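You operate a simulated robot arm through the tools that you are given. There is no shell and no other tool.

Carry out the task below with a simulated two-armed robot. There is one attempt and no reset: what you move stays moved.

JOB
Crimp the slack white band vial again and prove it tight.
Fine: depth knob at low for white caps, mid for blue, deep for yellow; lever down and home; twist till a lamp tells, knob home; shuttle to LOAD.

It is judged by the outcome, as a careful person would: the job done as asked, and still so three seconds after it is handed in. It fails if anything else is knocked over, pushed out of place, dropped, spilled or broken. Lids that push on must go on centred and level and be pressed home; caps that screw on are set level and turned clockwise until they are tight.

ROBOT AND FRAMES
Two 7-joint arms with fingered hands on one trunk that stands fixed in place. Base frame: the origin is at the foot of the trunk, x ahead of it, y to its left, z up; the work surface is at about z = 0.9. Readings come in m, rad, newtons and seconds.
The left shoulder is at [0.025, 0.17, 1.323], the right one opposite. With the tool pointing down near the work surface each hand reaches from about 0.18 to 0.72 m from the base axis, measured 20 degrees to its own side. Payload 4 kg a hand.
The tool frame of a hand sits at the grasp point between the pads (the TCP): z along the fingers, y along the line on which they close. The tips reach 0.026 m beyond it. Largest opening 0.132 m; the body of the gripper starts 0.073 m behind the TCP. The gripper is a hand of 4 fingers: y runs from the thumb to the fingers, the wrist lies at [0, 0, -0.224] in the tool frame, and closing takes about 1.5 s.
Orientation is that of the tool frame in the base frame, as [roll, pitch, yaw] about the fixed x, y, z axes, in that order (R = Rz(yaw) Ry(pitch) Rx(roll)). With the fingers straight down and closing along the base's y, the tool's x points along the base's -x, its y along +y and its z along -z.

CONTROLS
- The arms move only by the tool move_arm. It takes "left_increments", "right_increments" or both (then of equal length, played together; a hand with none holds still); each is a list of rows, each an object of numbers (a shift or turn left out is 0, a gripper value left out holds the last): "tx", "ty", "tz": the shift along the tool's x, y, z in units of 500 mm (1.0 is 500 mm); "wx", "wy", "wz": the turn, a rotation vector about the tool's x, y, z in units of 45 degrees (1.0 is 45 degrees). In form: [{"tx": .., "ty": .., "tz": .., "wx": .., "wy": .., "wz": ..}, ...]. A call has 1 to 20 rows; each row is the pose to reach, as a shift and turn from the pose commanded when the call began, along the tool's axes at that moment. "left_fingers" and "right_fingers" are, for a hand that has rows, the gripper command, from -1 (shut) to 1 (fully open), values between in proportion, set as the call begins (left out, the last holds). A call with a number of a shift or a turn outside -1 to 1 is refused whole. Rows are played at 5 a second. More than 0.05 m and 0.15 rad between two rows, or a gripper value outside its range, and nothing of the call is played. Where a pose cannot be reached the arm comes as near as it can. A force on the tool above 90 N (or 10 N above the force at the start of the call, whichever is more), or a blocked arm, ends the call early, and 0.2 s more pass. Each finger travels about 0.045 m/s and halts on what it meets, pressing with about 25 N; the grip force reading is that of the motor and also rises with nothing between the fingers. The clock runs only during rows and for 0.2 s after the last one: add rows that repeat a pose to give the fingers time. The reply holds the time, the measured pose of the TCP, the force on the tool along the base axes, the opening and the grip force, in the units named above and with some noise, with the torque about the TCP (base axes, N m) and any sound that the robot's microphone picked up, and new pictures: "pictures" is both (left out), scene, wrist or none (wrist: the cameras of the hands that moved).
- Cameras (640 x 400 px; columns grow to the right, rows downward): "scene" is now at [0.0833, 0.0273, 1.5078]; the picture's right is [0.28, -0.96, -0.00], its down [-0.53, -0.16, -0.83] and it looks along [0.80, 0.24, -0.55] (base axes); focal length 260 px, centre (320, 200). "left" rides on the left gripper at [-0.068, 0.002, -0.097] in its tool frame; the picture's right is [-0.02, -1.00, 0.00], its down [0.82, -0.02, -0.58] and it looks along [0.58, -0.01, 0.82] (tool axes); focal length 270 px, centre (320, 200). "right" rides on the right gripper at [0.068, 0.002, -0.097] in its tool frame; the picture's right is [-0.03, 1.00, 0.00], its down [-0.82, -0.02, -0.58] and it looks along [-0.58, -0.02, 0.82] (tool axes); focal length 270 px, centre (320, 200). There is no depth. A picture from a camera that has moved, and an enlarged one, comes with that camera's place and axes in the base frame and with its lens. The place of the scene camera against the robot may be out by one fixed shift of up to 0.025 m in any direction.
- lift_body(by): slides the trunk up (or, below 0, down) by that many m; the arms and the scene camera ride with it, the base frame stays. It gives what a move gives, with no picture.
- grasp_type(shape, hand): the hand has 4 fingers and takes this shape, open, in about a second: jaw (thumb against the fingers, like two jaws); tri (thumb and two fingers); tip (a fingertip pinch); poke (one finger out to press); point (the index stretched); flat (the hand flat); cup (the hand cupped); fist (a fist). The gripper value then closes the fingers along that shape, each until it touches; the sizes above hold for jaw. It gives what a move gives, with no picture.
- turn_head(pan, tilt): turns the head with the scene camera to pan (to the left, within 1.501 rad either way) and tilt (down, from -0.506 to 1.204), counted from straight ahead of the robot. It gives what a move gives, and a new picture of the scene camera.
- enlarge(camera, box): a new picture of the part [left, top, right, bottom] of that camera's present view, enlarged. No time passes.
- job_done(): hands the job in; it is judged then, once.

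Nothing tells you positions but the pictures and the camera data. Unless the task says otherwise, let go and move clear before handing in.

The tools are called after "Call:" as name(argument=value, ...) on one line, values as JSON. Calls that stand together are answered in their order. move_arm: Moves the arms, as the interface text tells. Its arguments: {"type":"object","properties":{"left_increments":{"type":"array","items":{"type":"object","properties":{"tx":{"type":"number"},"ty":{"type":"number"},"tz":{"type":"number"},"wx":{"type":"number"},"wy":{"type":"number"},"wz":{"type":"number"}}}},"left_fingers":{"type":"number"},"right_increments":{"type":"array","items":{"type":"object","properties":{"tx":{"type":"number"},"ty":{"type":"number"},"tz":{"type":"number"},"wx":{"type":"number"},"wy":{"type":"number"},"wz":{"type":"number"}}}},"right_fingers":{"type":"number"},"pictures":{"type":"string","enum":["both","scene","wrist","none"]}},"required":[]} The other tools are called the same way: lift_body (by) slides the trunk up or down; grasp_type (shape, hand) gives the hand a shape; turn_head (pan, tilt) turns the head that bears the scene camera; enlarge (camera, box) takes an enlarged picture of a part of a camera's view; job_done () hands the job in.

At the start:

```text
time_s: 0.0
left_tool_pos: [0.3759, 0.4092, 1.3591]
left_ee_rot: [-3.141, 0.0, 3.141]
left_force: [0.1, 0.2, -0.5]
left_moment: [0.01, -0.04, -0.02]
left_grip_width: 0.1322
left_grip_force: 0.0
left_shape: jaw
right_tool_pos: [0.4683, 0.0566, 1.3569]
right_ee_rot: [3.141, 0.0, 3.141]
right_force: [0.1, 0.3, -0.3]
right_moment: [0.02, -0.03, 0.0]
right_grip_width: 0.1319
right_grip_force: 0.1
right_shape: jaw
trunk travel left (down, up): [-0.55, 0.205]
head pan, tilt: [0.29, 0.586]
```

scene: 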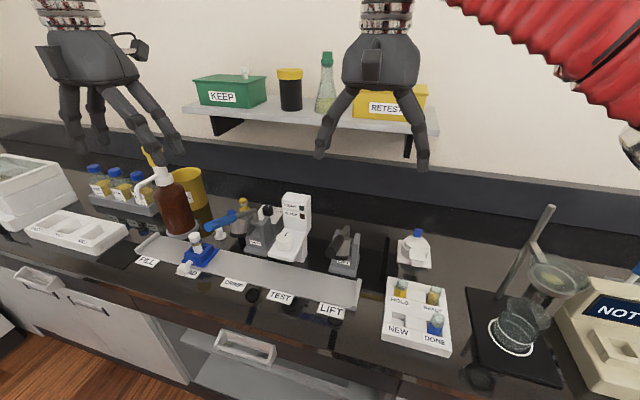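
right: 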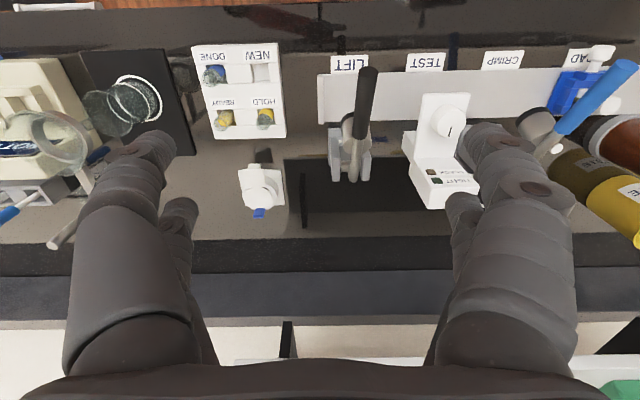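
left: 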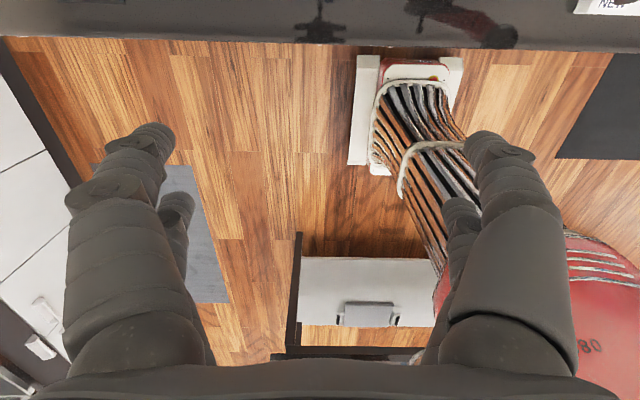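

I see a bench with a slide rail marked FILL / LOAD / CRIMP / TEST / LIFT, a vial rack marked HOLD / READY / NEW / DONE, and other lab items. First I'll look closer to find the white band vial and the machine parts.

Call:
enlarge(camera="scene", box=[130, 180, 370, 330])

Call:
enlarge(camera="scene", box=[360, 210, 520, 370])

Call:
enlarge(camera="right", box=[180, 30, 400, 230])

Call:
enlarge(camera="right", box=[320, 30, 640, 230])

```text
2.67 times, centred on (250, 255) of scene
camera zoom: at [0.0833, 0.0273, 1.5078], right [0.28, -0.96, 0.0], down [-0.53, -0.16, -0.83], along [0.8, 0.24, -0.55], focal length 693 px, centre (507, 53)
```

zoom: 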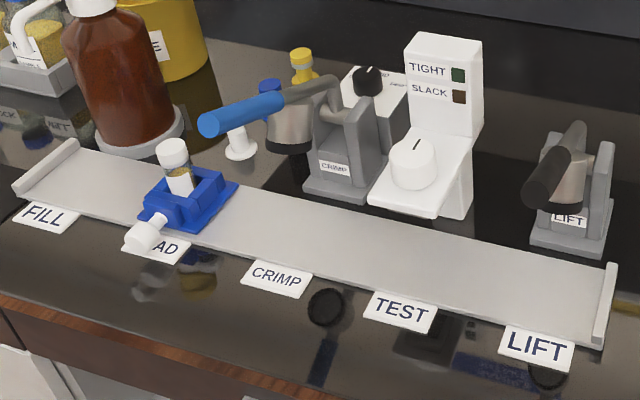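

```text
2.50 times, centred on (440, 290) of scene
camera zoom: at [0.0833, 0.0273, 1.5078], right [0.28, -0.96, 0.0], down [-0.53, -0.16, -0.83], along [0.8, 0.24, -0.55], focal length 650 px, centre (20, -25)
```

zoom: 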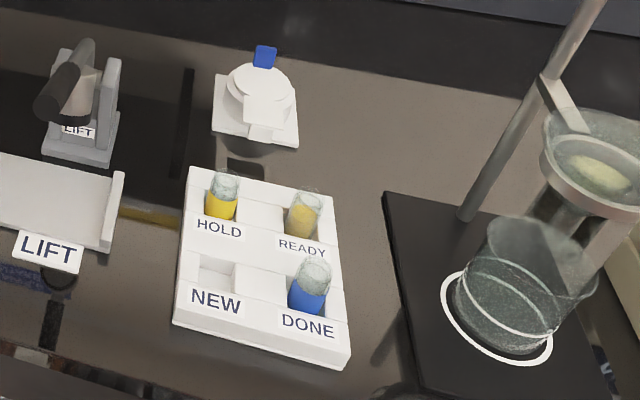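

```text
2.00 times, centred on (290, 130) of right
camera zoom: at [0.3992, 0.0581, 1.4525], right [0.03, 1.0, 0.0], down [0.82, -0.02, 0.58], along [0.58, -0.02, -0.82], focal length 541 px, centre (380, 340)
```

zoom: 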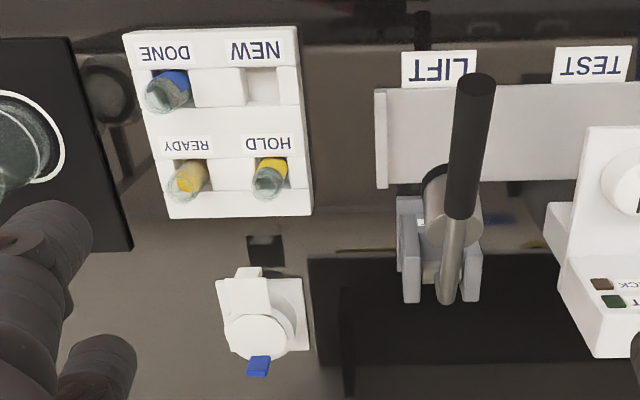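

```text
2.00 times, centred on (480, 130) of right
camera zoom: at [0.3992, 0.0581, 1.4525], right [0.03, 1.0, 0.0], down [0.82, -0.02, 0.58], along [0.58, -0.02, -0.82], focal length 541 px, centre (0, 340)
```

zoom: 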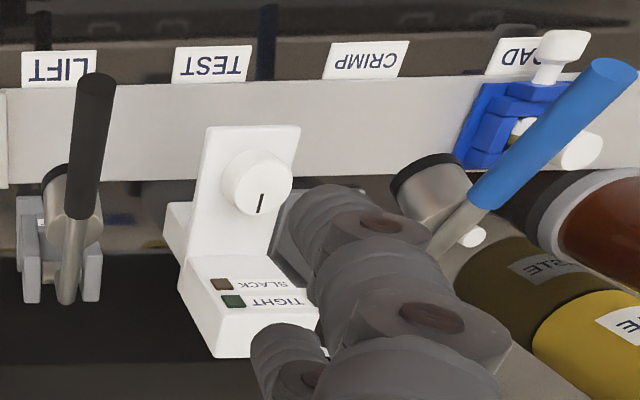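

The blue shuttle is at LOAD holding a white-capped vial, behind it is the crimper with a blue lever, a depth knob box, and the test stand with TIGHT/SLACK lamps. I'll zoom in further to read marks.

Call:
enlarge(camera="scene", box=[170, 195, 250, 285])

Call:
enlarge(camera="scene", box=[240, 185, 320, 270])

Call:
enlarge(camera="scene", box=[80, 140, 220, 240])

Call:
enlarge(camera="scene", box=[380, 270, 460, 360])

Call:
enlarge(camera="scene", box=[180, 40, 440, 160])

```text
4.44 times, centred on (210, 240) of scene
camera zoom: at [0.0833, 0.0273, 1.5078], right [0.28, -0.96, 0.0], down [-0.53, -0.16, -0.83], along [0.8, 0.24, -0.55], focal length 1155 px, centre (809, 22)
```

zoom: 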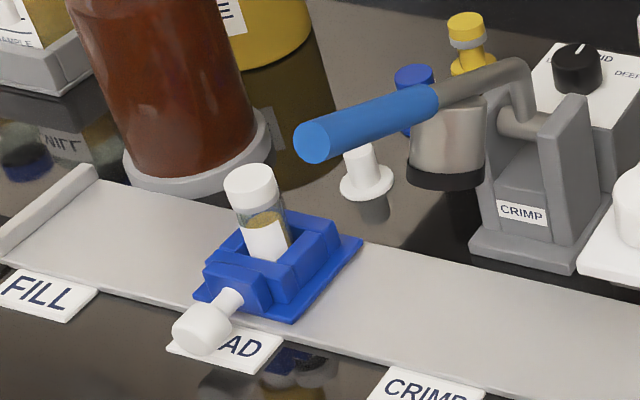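

```text
4.71 times, centred on (280, 228) of scene
camera zoom: at [0.0833, 0.0273, 1.5078], right [0.28, -0.96, 0.0], down [-0.53, -0.16, -0.83], along [0.8, 0.24, -0.55], focal length 1223 px, centre (508, 71)
```

zoom: 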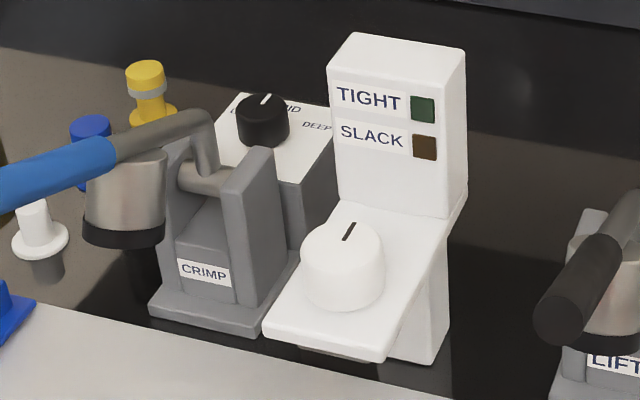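

```text
4.00 times, centred on (150, 190) of scene
camera zoom: at [0.0833, 0.0273, 1.5078], right [0.28, -0.96, 0.0], down [-0.53, -0.16, -0.83], along [0.8, 0.24, -0.55], focal length 1039 px, centre (1000, 240)
```

zoom: 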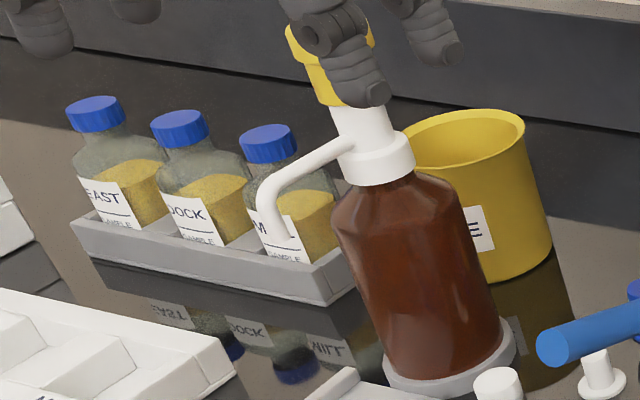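

```text
4.44 times, centred on (420, 315) of scene
camera zoom: at [0.0833, 0.0273, 1.5078], right [0.28, -0.96, 0.0], down [-0.53, -0.16, -0.83], along [0.8, 0.24, -0.55], focal length 1155 px, centre (-124, -311)
```

zoom: 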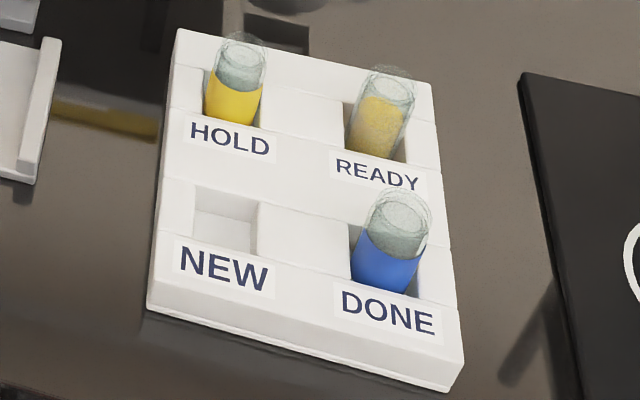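

```text
2.46 times, centred on (310, 100) of scene
camera zoom: at [0.0833, 0.0273, 1.5078], right [0.28, -0.96, 0.0], down [-0.53, -0.16, -0.83], along [0.8, 0.24, -0.55], focal length 640 px, centre (345, 446)
```

zoom: 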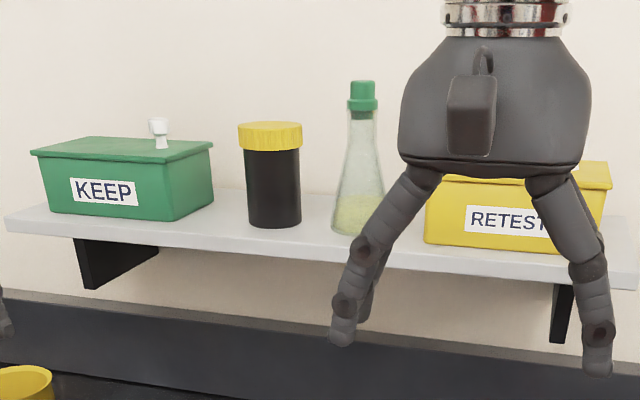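

The vial in the shuttle at LOAD has the white band and white cap. The depth knob seems to point at MID, the crimper lever reaches toward me over the rail. I tilt the left hand forward so its camera looks straight down on the bench for a better view.

Call:
move_arm(left_increments=[{"tx": -0.02, "wy": -0.16}, {"tx": -0.05, "wy": -0.33}, {"tx": -0.08, "wy": -0.5}, {"tx": -0.1, "wy": -0.67}, {"tx": -0.12, "wy": -0.84}, {"tx": -0.148, "wy": -1.0}, {"tx": -0.148, "wy": -1.0}], pictures="both")

```text
time_s: 1.6
left_tool_pos: [0.4483, 0.4077, 1.3609]
left_ee_rot: [-3.138, 0.787, -3.141]
left_force: [-0.1, 0.3, -0.9]
left_moment: [0.01, 0.01, -0.02]
left_grip_width: 0.132
left_grip_force: 0.1
left_shape: jaw
right_tool_pos: [0.4684, 0.0569, 1.3583]
right_ee_rot: [-3.141, -0.001, 3.141]
right_force: [-0.4, 0.2, -0.2]
right_moment: [0.01, 0.02, 0.0]
right_grip_width: 0.132
right_grip_force: 0.0
right_shape: jaw
trunk travel left (down, up): [-0.55, 0.205]
head pan, tilt: [0.29, 0.586]
camera scene: at [0.0831, 0.0269, 1.5079], right [0.28, -0.96, 0.0], down [-0.53, -0.16, -0.83], along [0.8, 0.24, -0.55], focal length 260 px, centre (320, 200)
camera left: at [0.4286, 0.411, 1.4779], right [0.02, -1.0, 0.02], down [-0.99, -0.02, -0.17], along [0.17, -0.01, -0.99], focal length 270 px, centre (320, 200)
```

scene: 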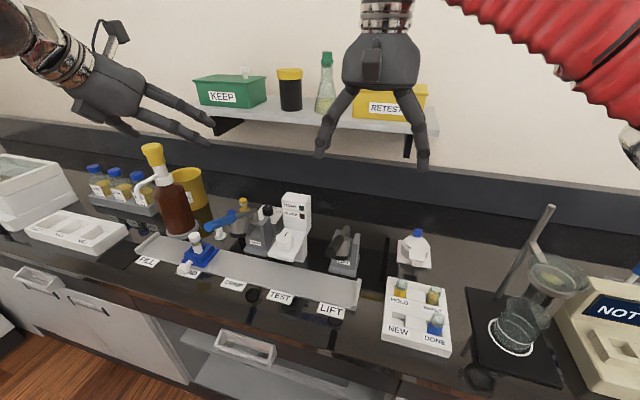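
left: 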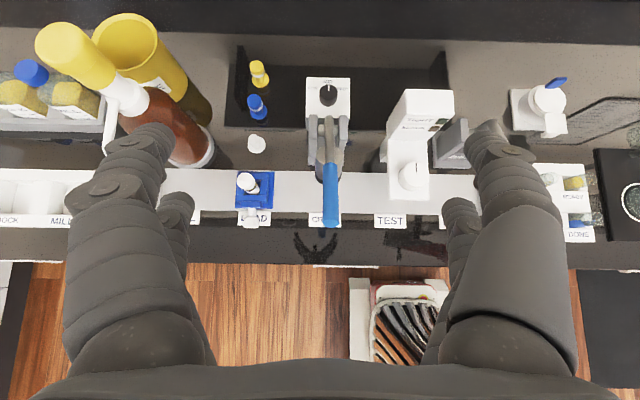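

Now I have a top view. Zooming in on the stations to measure.

Call:
enlarge(camera="left", box=[210, 50, 370, 150])

Call:
enlarge(camera="left", box=[210, 140, 370, 240])

Call:
enlarge(camera="left", box=[350, 70, 510, 240])

Call:
enlarge(camera="left", box=[300, 65, 360, 125])

```text
4.00 times, centred on (290, 100) of left
camera zoom: at [0.4286, 0.411, 1.4779], right [0.02, -1.0, 0.02], down [-0.99, -0.02, -0.17], along [0.17, -0.01, -0.99], focal length 1081 px, centre (440, 600)
```

zoom: 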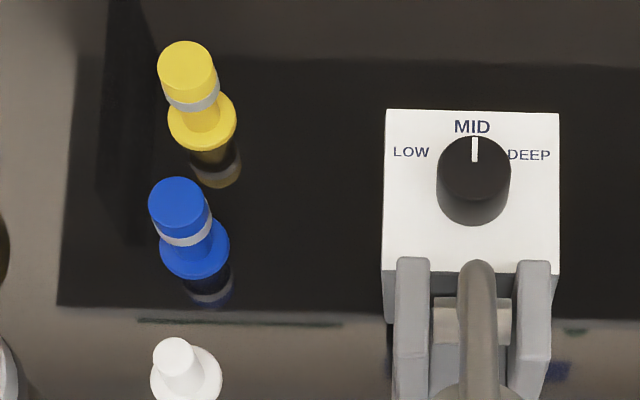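

```text
4.00 times, centred on (290, 190) of left
camera zoom: at [0.4286, 0.411, 1.4779], right [0.02, -1.0, 0.02], down [-0.99, -0.02, -0.17], along [0.17, -0.01, -0.99], focal length 1081 px, centre (440, 240)
```

zoom: 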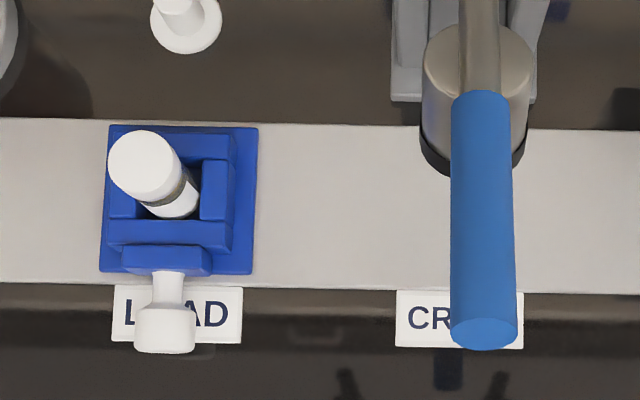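

```text
2.35 times, centred on (430, 155) of left
camera zoom: at [0.4286, 0.411, 1.4779], right [0.02, -1.0, 0.02], down [-0.99, -0.02, -0.17], along [0.17, -0.01, -0.99], focal length 636 px, centre (61, 306)
```

zoom: 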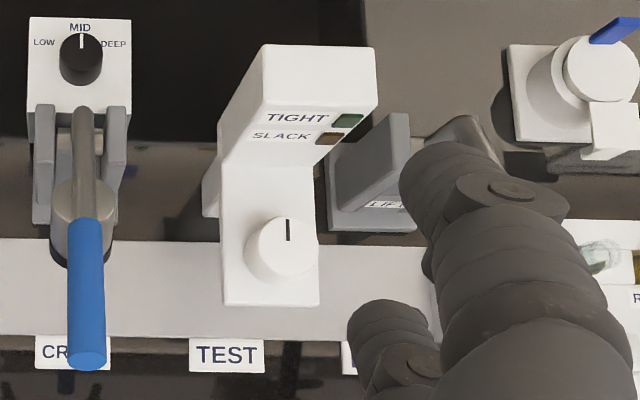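

```text
6.67 times, centred on (330, 95) of left
camera zoom: at [0.4286, 0.411, 1.4779], right [0.02, -1.0, 0.02], down [-0.99, -0.02, -0.17], along [0.17, -0.01, -0.99], focal length 1802 px, centre (253, 900)
```

zoom: 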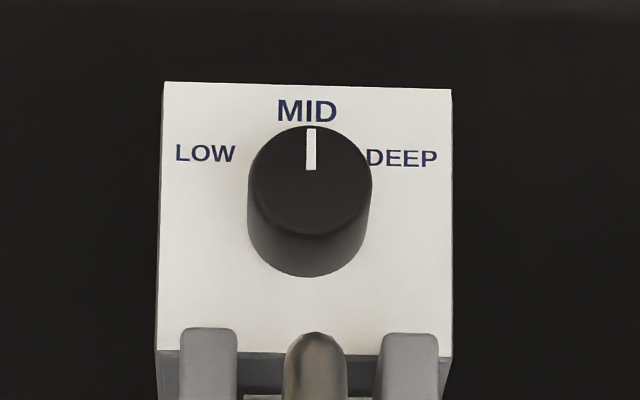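

The depth knob (at MID) sits around (0.724, 0.394, 1.00), crimp lever handle tip around (0.457, 0.393, 1.135), test knob around (0.544, 0.253, 1.055), shuttle handle around (0.475, 0.542, 0.93). I start with the depth knob: moving the left hand above it with less tilt.

Call:
move_arm(left_increments=[{"tx": -0.016, "ty": -0.003, "tz": 0.073, "wy": 0.055}, {"tx": -0.032, "ty": -0.007, "tz": 0.146, "wy": 0.11}, {"tx": -0.048, "ty": -0.01, "tz": 0.219, "wy": 0.165}, {"tx": -0.064, "ty": -0.014, "tz": 0.292, "wy": 0.22}, {"tx": -0.08, "ty": -0.018, "tz": 0.365, "wy": 0.28}, {"tx": -0.096, "ty": -0.021, "tz": 0.438, "wy": 0.335}, {"tx": -0.112, "ty": -0.025, "tz": 0.511, "wy": 0.39}, {"tx": -0.1286, "ty": -0.028, "tz": 0.584, "wy": 0.444}, {"tx": -0.1286, "ty": -0.028, "tz": 0.584, "wy": 0.444}], pictures="both")

```text
time_s: 3.6
left_tool_pos: [0.7004, 0.3933, 1.1998]
left_ee_rot: [3.141, 0.437, 3.139]
left_force: [-0.2, 0.0, -0.5]
left_moment: [0.01, -0.02, -0.03]
left_grip_width: 0.1319
left_grip_force: 0.0
left_shape: jaw
right_tool_pos: [0.4675, 0.0562, 1.3587]
right_ee_rot: [3.141, -0.001, 3.141]
right_force: [-0.5, 0.0, -0.2]
right_moment: [0.0, -0.02, -0.01]
right_grip_width: 0.132
right_grip_force: 0.1
right_shape: jaw
trunk travel left (down, up): [-0.55, 0.205]
head pan, tilt: [0.29, 0.586]
camera scene: at [0.0819, 0.0277, 1.508], right [0.29, -0.96, 0.0], down [-0.53, -0.16, -0.83], along [0.8, 0.24, -0.55], focal length 260 px, centre (320, 200)
camera left: at [0.7214, 0.3971, 1.3165], right [0.02, -1.0, 0.01], down [-0.98, -0.02, 0.18], along [-0.18, -0.01, -0.98], focal length 270 px, centre (320, 200)
```

scene: 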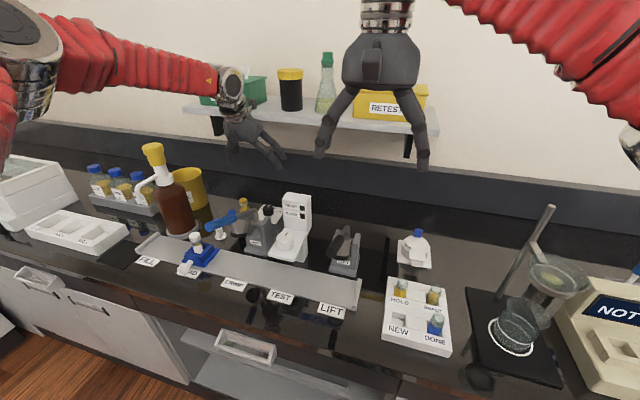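
left: 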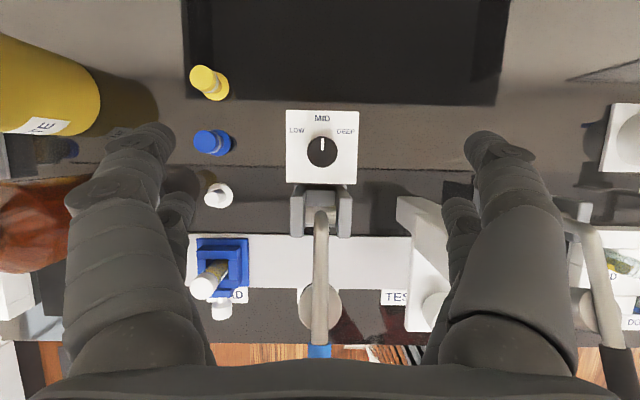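

Call:
enlarge(camera="left", box=[270, 100, 374, 165])

Call:
enlarge(camera="left", box=[240, 160, 400, 260])

Call:
enlarge(camera="scene", box=[200, 80, 360, 180])

```text
6.15 times, centred on (322, 132) of left
camera zoom: at [0.7214, 0.3971, 1.3165], right [0.02, -1.0, 0.01], down [-0.98, -0.02, 0.18], along [-0.18, -0.01, -0.98], focal length 1663 px, centre (308, 615)
```

zoom: 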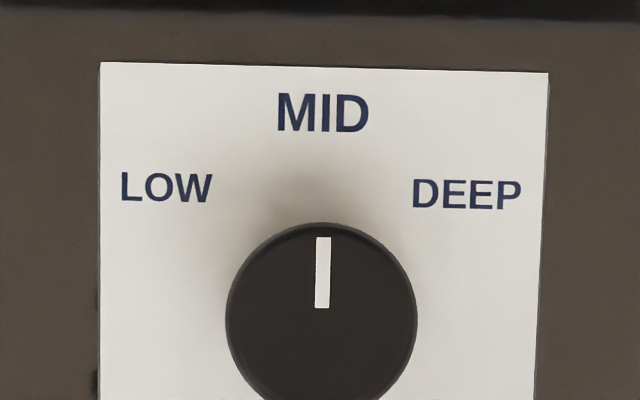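

```text
4.00 times, centred on (320, 210) of left
camera zoom: at [0.7214, 0.3971, 1.3165], right [0.02, -1.0, 0.01], down [-0.98, -0.02, 0.18], along [-0.18, -0.01, -0.98], focal length 1081 px, centre (320, 160)
```

zoom: 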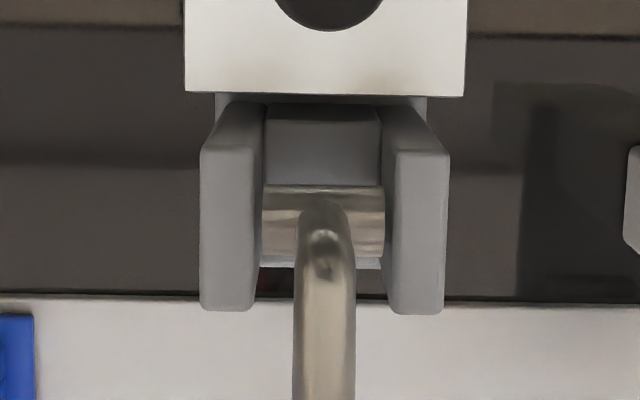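

```text
4.00 times, centred on (280, 130) of scene
camera zoom: at [0.0819, 0.0277, 1.508], right [0.29, -0.96, 0.0], down [-0.53, -0.16, -0.83], along [0.8, 0.24, -0.55], focal length 1039 px, centre (480, 480)
```

zoom: 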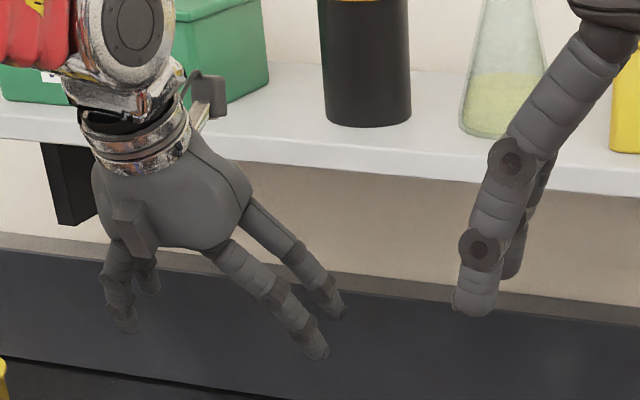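

The hand reaches well; knob top centre at about (0.721, 0.393, 1.003), diameter 36 mm, and LOW lies about 50° counter‑clockwise of MID. Now I'll try a steeper hand and a lower position above the knob with the fingers partly closed.

Call:
move_arm(left_increments=[{"tx": 0.01, "tz": 0.05, "wy": 0.08}, {"tx": 0.023, "tz": 0.1, "wy": 0.16}, {"tx": 0.035, "tz": 0.15, "wy": 0.25}, {"tx": 0.0466, "tz": 0.199, "wy": 0.333}, {"tx": 0.0466, "tz": 0.199, "wy": 0.333}, {"tx": 0.0466, "tz": 0.199, "wy": 0.333}], left_fingers=0.06, pictures="both")

```text
time_s: 5.0
left_tool_pos: [0.6719, 0.398, 1.1145]
left_ee_rot: [-3.141, 0.175, 3.141]
left_force: [-0.4, 0.4, -1.0]
left_moment: [-0.02, -0.04, 0.03]
left_grip_width: 0.0702
left_grip_force: 0.0
left_shape: jaw
left hand out of reach, approached as far as the arm can: row 2, 3, 4, 5, 6
right_tool_pos: [0.468, 0.0562, 1.3577]
right_ee_rot: [3.14, -0.001, -3.142]
right_force: [-0.1, -0.8, 0.0]
right_moment: [0.0, 0.03, -0.01]
right_grip_width: 0.1318
right_grip_force: 0.0
right_shape: jaw
trunk travel left (down, up): [-0.55, 0.205]
head pan, tilt: [0.29, 0.586]
camera scene: at [0.0839, 0.0274, 1.5078], right [0.28, -0.96, 0.0], down [-0.53, -0.16, -0.83], along [0.8, 0.24, -0.55], focal length 260 px, centre (320, 200)
camera left: at [0.7226, 0.4011, 1.2207], right [0.02, -1.0, 0.0], down [-0.9, -0.02, 0.43], along [-0.43, -0.01, -0.9], focal length 270 px, centre (320, 200)
```

scene: 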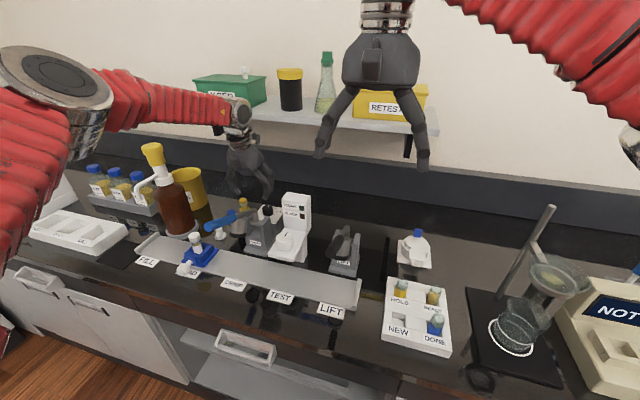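
left: 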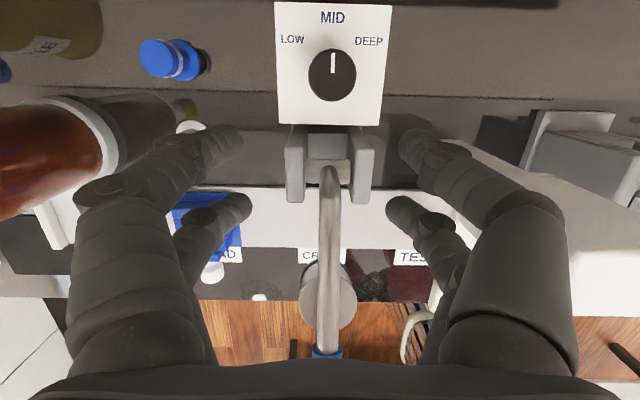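

The arm's limit shows it needs about 30° tilt at the knob. I'll back up and tilt the hand, then lower the trunk a little to gain reach.

Call:
move_arm(left_increments=[{"tx": 0.004, "tz": -0.06, "wy": -0.11}, {"tx": 0.009, "tz": -0.12, "wy": -0.22}, {"tx": 0.013, "tz": -0.18, "wy": -0.33}, {"tx": 0.017, "tz": -0.247, "wy": -0.444}, {"tx": 0.017, "tz": -0.247, "wy": -0.444}], pictures="none")

```text
time_s: 6.2
left_tool_pos: [0.6431, 0.3989, 1.2324]
left_ee_rot: [3.141, 0.521, -3.14]
left_force: [-0.2, 0.5, 0.2]
left_moment: [0.04, 0.02, 0.0]
left_grip_width: 0.0706
left_grip_force: 0.0
left_shape: jaw
right_tool_pos: [0.4698, 0.0554, 1.3573]
right_ee_rot: [3.141, -0.001, 3.141]
right_force: [0.2, 0.1, -0.1]
right_moment: [-0.01, 0.03, 0.01]
right_grip_width: 0.132
right_grip_force: 0.0
right_shape: jaw
trunk travel left (down, up): [-0.55, 0.205]
head pan, tilt: [0.29, 0.586]
```

Call:
lift_body(by=-0.09)

```text
time_s: 7.5
left_tool_pos: [0.6416, 0.3997, 1.1435]
left_ee_rot: [3.141, 0.524, -3.14]
left_force: [-0.4, 0.3, 0.4]
left_moment: [0.0, 0.0, 0.02]
left_grip_width: 0.0708
left_grip_force: 0.0
left_shape: jaw
right_tool_pos: [0.4676, 0.0562, 1.2681]
right_ee_rot: [-3.141, 0.001, -3.141]
right_force: [0.1, -0.1, 0.6]
right_moment: [0.0, -0.02, 0.01]
right_grip_width: 0.1318
right_grip_force: 0.0
right_shape: jaw
trunk travel left (down, up): [-0.46, 0.295]
head pan, tilt: [0.29, 0.586]
```

Trunk is lowered. Now I move above the depth knob with a −10° heading, still a few centimetres clear, and check alignment.

Call:
move_arm(left_increments=[{"tx": -0.02, "ty": -0.004, "tz": 0.048, "wx": 0.028, "wz": 0.048}, {"tx": -0.04, "ty": -0.007, "tz": 0.097, "wx": 0.055, "wz": 0.096}, {"tx": -0.061, "ty": -0.011, "tz": 0.145, "wx": 0.083, "wz": 0.144}, {"tx": -0.0813, "ty": -0.0148, "tz": 0.1936, "wx": 0.111, "wz": 0.192}, {"tx": -0.0813, "ty": -0.0148, "tz": 0.1936, "wx": 0.111, "wz": 0.192}], pictures="both")

```text
time_s: 8.7
left_tool_pos: [0.7252, 0.391, 1.0786]
left_ee_rot: [-3.141, 0.524, 2.967]
left_force: [0.7, -0.1, -0.5]
left_moment: [0.03, -0.01, -0.01]
left_grip_width: 0.0706
left_grip_force: 0.1
left_shape: jaw
right_tool_pos: [0.4674, 0.0566, 1.2682]
right_ee_rot: [-3.142, 0.0, 3.141]
right_force: [-0.3, 0.4, 0.0]
right_moment: [0.01, -0.03, 0.04]
right_grip_width: 0.1321
right_grip_force: 0.0
right_shape: jaw
trunk travel left (down, up): [-0.46, 0.295]
head pan, tilt: [0.29, 0.586]
camera scene: at [0.093, 0.0272, 1.4175], right [0.28, -0.96, 0.0], down [-0.53, -0.16, -0.83], along [0.8, 0.24, -0.55], focal length 260 px, centre (320, 200)
camera left: at [0.7367, 0.3926, 1.1981], right [-0.15, -0.99, 0.01], down [-0.98, 0.15, 0.09], along [-0.09, 0.0, -1.0], focal length 270 px, centre (320, 200)
```

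scene: 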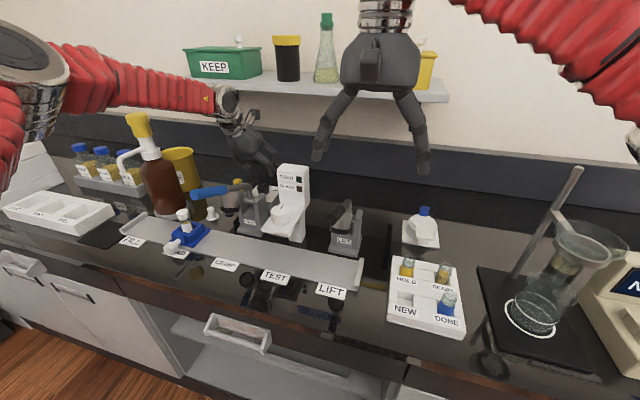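
left: 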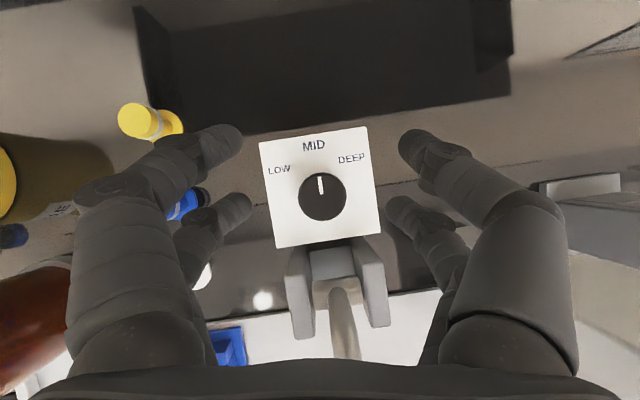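

The near finger pair lines up with the knob. I go straight down about 60 mm so the near fingertips straddle it.

Call:
move_arm(left_increments=[{"tx": 0.015, "ty": 0.001, "tz": 0.026}, {"tx": 0.03, "ty": 0.002, "tz": 0.052}, {"tx": 0.045, "ty": 0.002, "tz": 0.079}, {"tx": 0.0606, "ty": 0.0026, "tz": 0.105}, {"tx": 0.0606, "ty": 0.0026, "tz": 0.105}], pictures="both")

Call:
enlarge(camera="left", box=[200, 120, 440, 270])

Call:
enlarge(camera="scene", box=[190, 120, 350, 220])

```text
time_s: 9.8
left_tool_pos: [0.7269, 0.3932, 1.0185]
left_ee_rot: [-3.141, 0.525, 2.968]
left_force: [0.3, -0.2, 0.5]
left_moment: [0.01, 0.05, -0.01]
left_grip_width: 0.0707
left_grip_force: 0.1
left_shape: jaw
right_tool_pos: [0.4685, 0.0564, 1.2671]
right_ee_rot: [-3.141, -0.002, 3.141]
right_force: [1.0, 0.4, 0.4]
right_moment: [-0.02, 0.01, -0.01]
right_grip_width: 0.1321
right_grip_force: 0.0
right_shape: jaw
trunk travel left (down, up): [-0.46, 0.295]
head pan, tilt: [0.29, 0.586]
camera scene: at [0.0938, 0.0272, 1.4174], right [0.28, -0.96, 0.0], down [-0.53, -0.16, -0.83], along [0.8, 0.24, -0.55], focal length 260 px, centre (320, 200)
camera left: at [0.7374, 0.394, 1.1366], right [-0.15, -0.99, 0.01], down [-0.98, 0.15, 0.09], along [-0.09, 0.0, -1.0], focal length 270 px, centre (320, 200)
```

scene: 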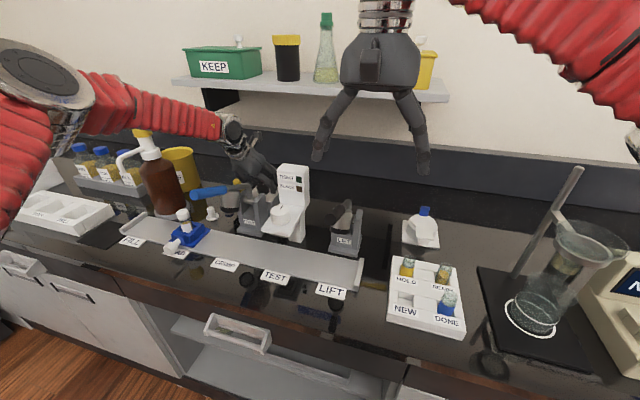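
left: 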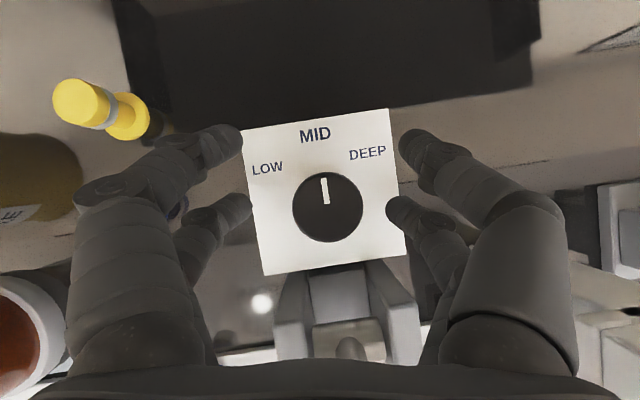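

```text
2.67 times, centred on (320, 195) of left
camera zoom: at [0.7374, 0.394, 1.1366], right [-0.15, -0.99, 0.01], down [-0.98, 0.15, 0.09], along [-0.09, 0.0, -1.0], focal length 721 px, centre (320, 213)
```

zoom: 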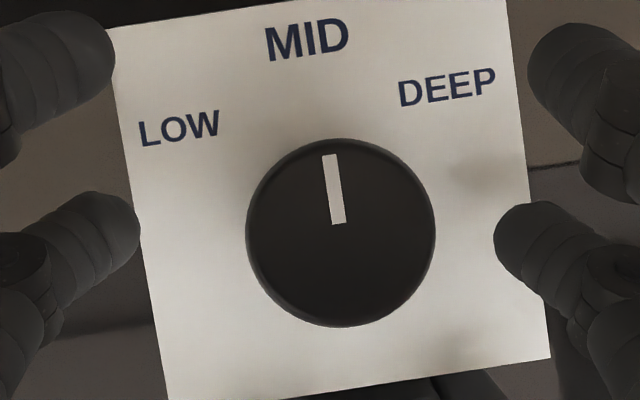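

```text
4.00 times, centred on (270, 170) of scene
camera zoom: at [0.0938, 0.0272, 1.4174], right [0.28, -0.96, 0.0], down [-0.53, -0.16, -0.83], along [0.8, 0.24, -0.55], focal length 1039 px, centre (520, 320)
```

zoom: 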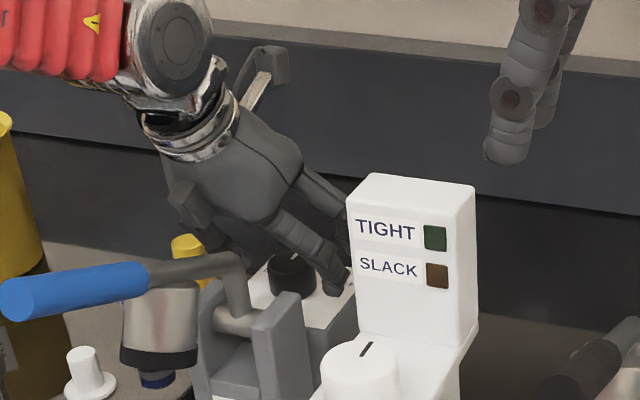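

The near fingers are level with the knob; I shift 4 mm to centre and close on it.

Call:
move_arm(left_increments=[{"ty": -0.008}, {"ty": -0.008}, {"ty": -0.008}, {"ty": -0.008}, {"ty": -0.008}, {"ty": -0.008}, {"ty": -0.008}], left_fingers=-0.7, pictures="wrist")

Call:
enlarge(camera="left", box=[200, 120, 440, 270])

```text
time_s: 11.4
left_tool_pos: [0.7248, 0.3889, 1.0181]
left_ee_rot: [-3.142, 0.522, 2.969]
left_force: [-0.3, 1.2, 1.4]
left_moment: [0.02, 0.02, 0.02]
left_grip_width: 0.0219
left_grip_force: 0.0
left_shape: jaw
right_tool_pos: [0.4675, 0.0555, 1.2677]
right_ee_rot: [-3.142, 0.0, 3.141]
right_force: [-0.4, 0.5, 0.2]
right_moment: [0.01, 0.04, 0.0]
right_grip_width: 0.132
right_grip_force: 0.0
right_shape: jaw
trunk travel left (down, up): [-0.46, 0.295]
head pan, tilt: [0.29, 0.586]
camera left: at [0.7365, 0.39, 1.1369], right [-0.15, -0.99, 0.01], down [-0.98, 0.15, 0.09], along [-0.09, 0.0, -1.0], focal length 270 px, centre (320, 200)
```

left: 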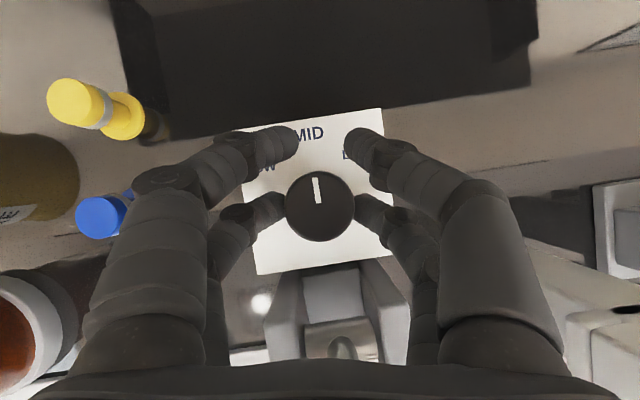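

```text
2.67 times, centred on (320, 195) of left
camera zoom: at [0.7365, 0.39, 1.1369], right [-0.15, -0.99, 0.01], down [-0.98, 0.15, 0.09], along [-0.09, 0.0, -1.0], focal length 721 px, centre (320, 213)
```

zoom: 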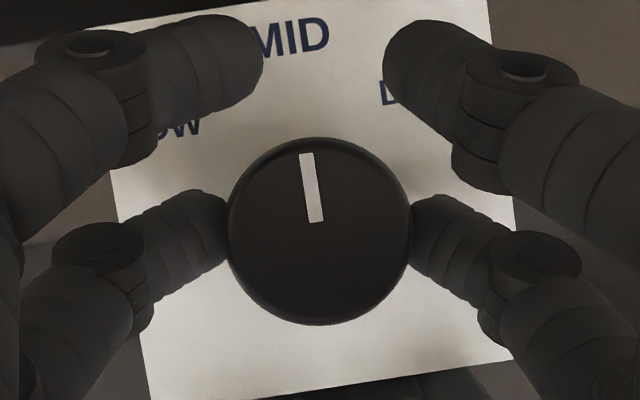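

The near fingers hold the knob. I close firmly and turn about the vertical axis 50° counter‑clockwise toward LOW.

Call:
move_arm(left_increments=[{"tx": 0}, {"tx": 0}, {"wx": -0.0556, "wz": -0.0962, "ty": 0.0007}, {"wx": -0.1111, "wz": -0.1924, "ty": 0.0014, "tx": 0.0005}, {"wx": -0.1667, "wz": -0.2886, "ty": 0.0021, "tx": 0.0008}, {"wx": -0.2222, "wz": -0.3848, "ty": 0.0028, "tx": 0.001}, {"wx": -0.2778, "wz": -0.481, "ty": 0.0035, "tx": 0.0013}, {"wx": -0.3333, "wz": -0.5772, "ty": 0.0042, "tx": 0.0016}, {"wx": -0.3889, "wz": -0.6734, "ty": 0.0049, "tx": 0.0018}, {"wx": -0.4444, "wz": -0.7696, "ty": 0.0056, "tx": 0.002}, {"wx": -0.5, "wz": -0.8658, "ty": 0.0062, "tx": 0.0023}, {"wx": -0.5556, "wz": -0.962, "ty": 0.0066, "tx": 0.0026, "tz": -0.0015}, {"wx": -0.5556, "wz": -0.962, "ty": 0.0066, "tx": 0.0026, "tz": -0.0015}], left_fingers=-1, pictures="wrist")

Call:
enlarge(camera="left", box=[200, 120, 440, 270])

```text
time_s: 14.2
left_tool_pos: [0.7107, 0.3949, 1.0216]
left_ee_rot: [-3.14, 0.522, -2.449]
left_force: [16.4, -8.8, -8.5]
left_moment: [0.16, 0.3, -0.26]
left_grip_width: 0.0001
left_grip_force: 24.8
left_shape: jaw
left hand out of reach, approached as far as the arm can: row 11, 12, 13
right_tool_pos: [0.4703, 0.0557, 1.2656]
right_ee_rot: [-3.141, -0.003, 3.141]
right_force: [0.2, -0.1, -0.1]
right_moment: [0.0, 0.0, 0.0]
right_grip_width: 0.1318
right_grip_force: 0.0
right_shape: jaw
trunk travel left (down, up): [-0.46, 0.295]
head pan, tilt: [0.29, 0.586]
camera left: at [0.7195, 0.4047, 1.1403], right [0.66, -0.75, 0.01], down [-0.75, -0.65, 0.09], along [-0.06, -0.07, -1.0], focal length 270 px, centre (320, 200)
```

left: 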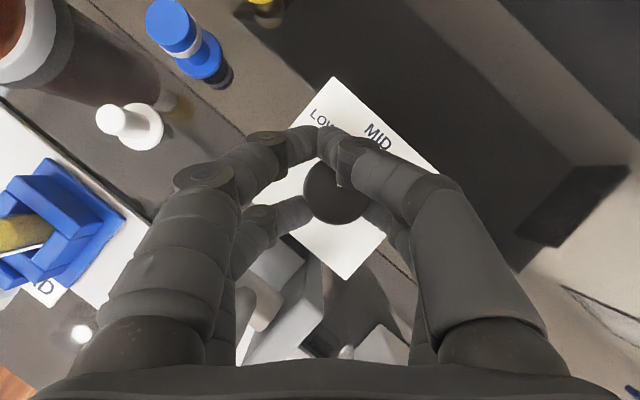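

```text
2.67 times, centred on (320, 195) of left
camera zoom: at [0.7195, 0.4047, 1.1403], right [0.66, -0.75, 0.01], down [-0.75, -0.65, 0.09], along [-0.06, -0.07, -1.0], focal length 721 px, centre (320, 213)
```

zoom: 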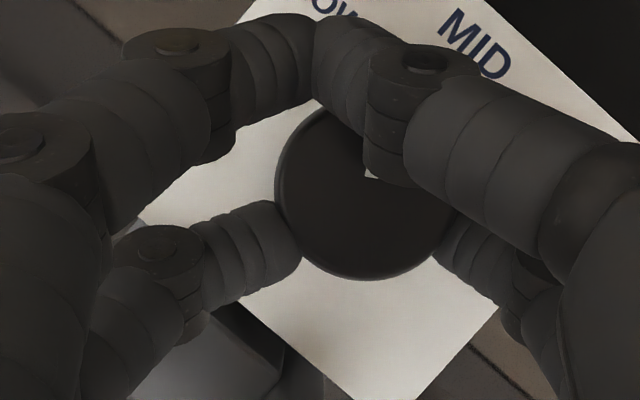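

The arm reached its limit slightly early. I open the fingers to check how far the knob has turned.

Call:
move_arm(left_increments=[{"tx": 0}, {"tx": 0}, {"tx": 0}, {"tx": 0}, {"tx": 0}], left_fingers=0.1, pictures="wrist")

Call:
enlarge(camera="left", box=[200, 70, 440, 220])

```text
time_s: 15.4
left_tool_pos: [0.7132, 0.3966, 1.0277]
left_ee_rot: [-3.137, 0.531, -2.445]
left_force: [28.0, 1.0, 26.9]
left_moment: [0.52, 0.73, -0.61]
left_grip_width: 0.0661
left_grip_force: 0.0
left_shape: jaw
right_tool_pos: [0.4702, 0.0547, 1.2673]
right_ee_rot: [3.14, -0.002, 3.139]
right_force: [-0.4, -0.2, -0.3]
right_moment: [0.0, 0.01, 0.0]
right_grip_width: 0.132
right_grip_force: 0.0
right_shape: jaw
trunk travel left (down, up): [-0.46, 0.295]
head pan, tilt: [0.29, 0.586]
camera left: at [0.719, 0.4058, 1.1468], right [0.66, -0.75, 0.02], down [-0.75, -0.65, 0.08], along [-0.05, -0.07, -1.0], focal length 270 px, centre (320, 200)
```

left: 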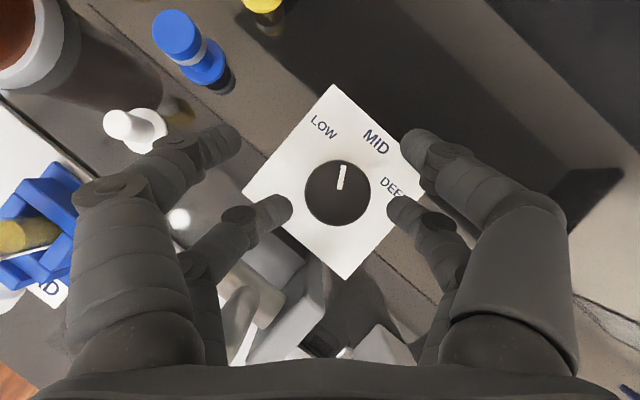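

```text
2.67 times, centred on (320, 145) of left
camera zoom: at [0.719, 0.4058, 1.1468], right [0.66, -0.75, 0.02], down [-0.75, -0.65, 0.08], along [-0.05, -0.07, -1.0], focal length 721 px, centre (320, 347)
```

zoom: 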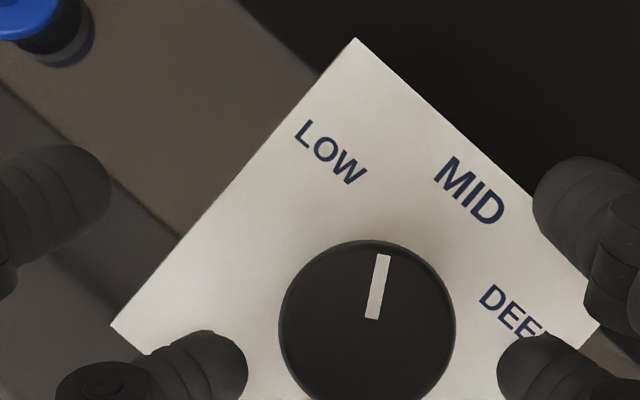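

The knob has turned about 31° and LOW needs about 50°. There is contact force on the hand (it is touching the crimper's upright side), so I lift straight up.

Call:
move_arm(left_increments=[{"tx": -0.015, "tz": -0.026}, {"tx": -0.03, "tz": -0.052}, {"tx": -0.045, "tz": -0.078}, {"tx": -0.06, "tz": -0.104}, {"tx": -0.075, "tz": -0.13}], pictures="both")

Call:
enlarge(camera="scene", box=[150, 130, 350, 255])

Call:
enlarge(camera="left", box=[220, 100, 420, 225])

```text
time_s: 16.6
left_tool_pos: [0.71, 0.3976, 1.0998]
left_ee_rot: [3.141, 0.522, -2.443]
left_force: [0.6, -0.2, -0.5]
left_moment: [0.01, 0.01, 0.01]
left_grip_width: 0.0723
left_grip_force: 0.2
left_shape: jaw
right_tool_pos: [0.4691, 0.0561, 1.2675]
right_ee_rot: [-3.142, -0.001, -3.141]
right_force: [0.0, 0.1, -0.4]
right_moment: [0.02, 0.01, 0.01]
right_grip_width: 0.1319
right_grip_force: 0.0
right_shape: jaw
trunk travel left (down, up): [-0.46, 0.295]
head pan, tilt: [0.29, 0.586]
camera scene: at [0.0943, 0.0271, 1.4173], right [0.29, -0.96, 0.0], down [-0.53, -0.16, -0.83], along [0.8, 0.24, -0.55], focal length 260 px, centre (320, 200)
camera left: at [0.7174, 0.407, 1.2172], right [0.66, -0.75, 0.01], down [-0.75, -0.66, 0.09], along [-0.06, -0.07, -1.0], focal length 270 px, centre (320, 200)
```

scene: 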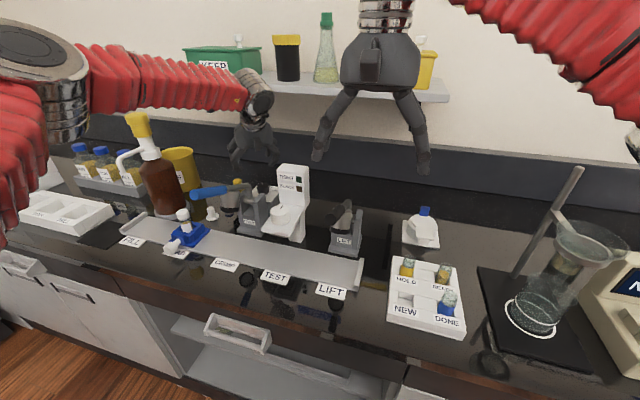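
left: 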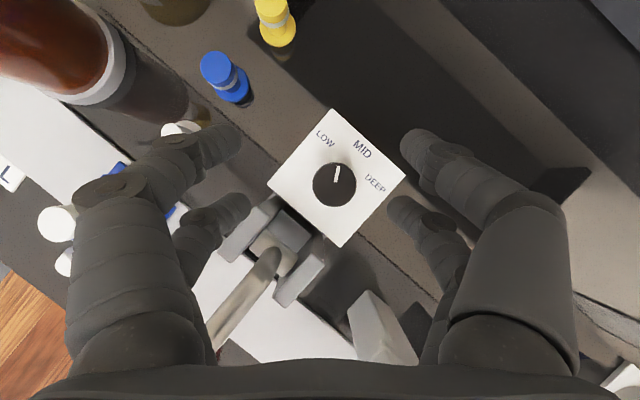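

```text
3.20 times, centred on (250, 192) of scene
camera zoom: at [0.0943, 0.0271, 1.4173], right [0.29, -0.96, 0.0], down [-0.53, -0.16, -0.83], along [0.8, 0.24, -0.55], focal length 832 px, centre (544, 224)
```

zoom: 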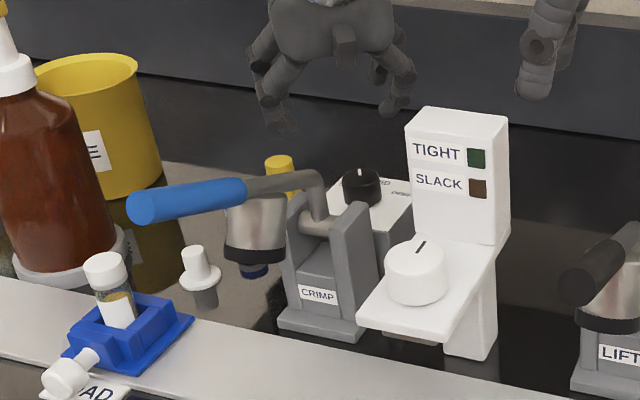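

```text
3.20 times, centred on (320, 162) of left
camera zoom: at [0.7174, 0.407, 1.2172], right [0.66, -0.75, 0.01], down [-0.75, -0.66, 0.09], along [-0.06, -0.07, -1.0], focal length 865 px, centre (320, 320)
```

zoom: 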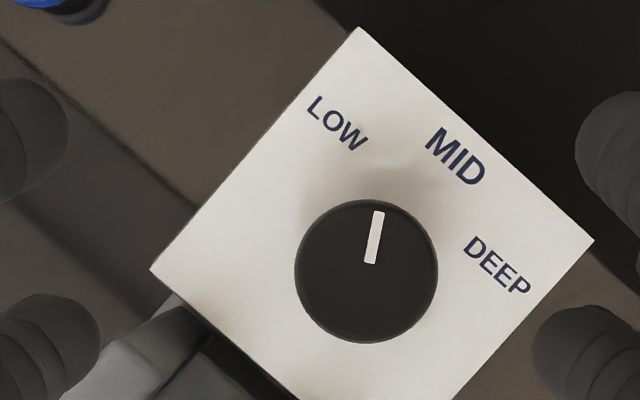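

The knob is at about 34°, everything else is untouched. I go back to the −10° heading above the knob for a second bite.

Call:
move_arm(left_increments=[{"tx": -0.002, "ty": -0.005, "tz": 0.001, "wx": 0.0926, "wz": 0.16}, {"tx": -0.004, "ty": -0.01, "tz": 0.002, "wx": 0.185, "wz": 0.32}, {"tx": -0.006, "ty": -0.015, "tz": 0.0035, "wx": 0.278, "wz": 0.481}, {"tx": -0.008, "ty": -0.02, "tz": 0.005, "wx": 0.37, "wz": 0.641}, {"tx": -0.01, "ty": -0.026, "tz": 0.006, "wx": 0.463, "wz": 0.802}, {"tx": -0.012, "ty": -0.0308, "tz": 0.007, "wx": 0.5556, "wz": 0.962}, {"tx": -0.012, "ty": -0.0308, "tz": 0.007, "wx": 0.5556, "wz": 0.962}], pictures="wrist")

Call:
enlarge(camera="left", box=[220, 120, 420, 245])

```text
time_s: 18.2
left_tool_pos: [0.7252, 0.3907, 1.0991]
left_ee_rot: [-3.141, 0.524, 2.965]
left_force: [-0.5, -0.2, 0.0]
left_moment: [-0.02, 0.02, 0.01]
left_grip_width: 0.0723
left_grip_force: 0.0
left_shape: jaw
right_tool_pos: [0.4681, 0.0553, 1.2674]
right_ee_rot: [3.141, -0.003, -3.141]
right_force: [0.3, 0.0, 0.8]
right_moment: [-0.02, -0.02, 0.0]
right_grip_width: 0.1318
right_grip_force: 0.1
right_shape: jaw
trunk travel left (down, up): [-0.46, 0.295]
head pan, tilt: [0.29, 0.586]
camera left: at [0.7364, 0.3908, 1.2177], right [-0.15, -0.99, 0.01], down [-0.98, 0.15, 0.09], along [-0.09, 0.0, -1.0], focal length 270 px, centre (320, 200)
```

left: 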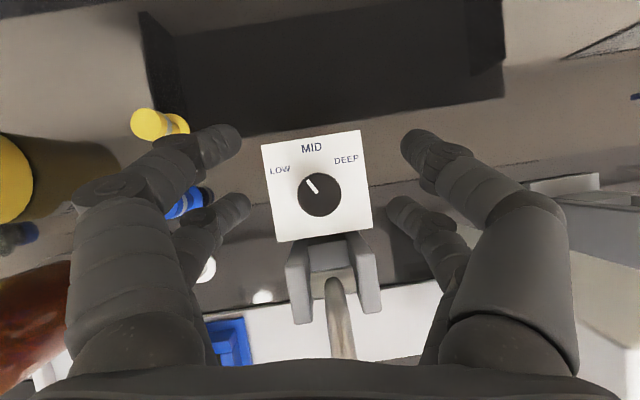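

```text
3.20 times, centred on (320, 182) of left
camera zoom: at [0.7364, 0.3908, 1.2177], right [-0.15, -0.99, 0.01], down [-0.98, 0.15, 0.09], along [-0.09, 0.0, -1.0], focal length 865 px, centre (320, 256)
```

zoom: 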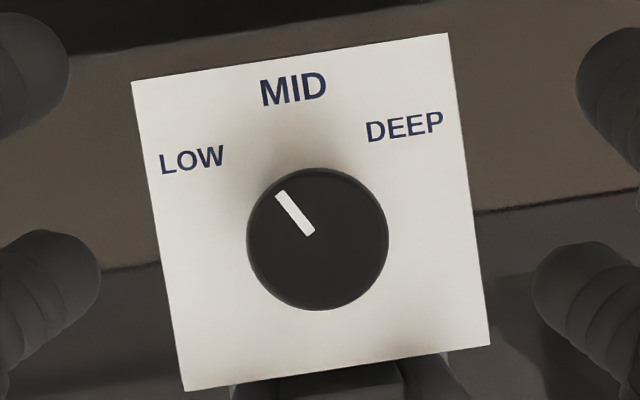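

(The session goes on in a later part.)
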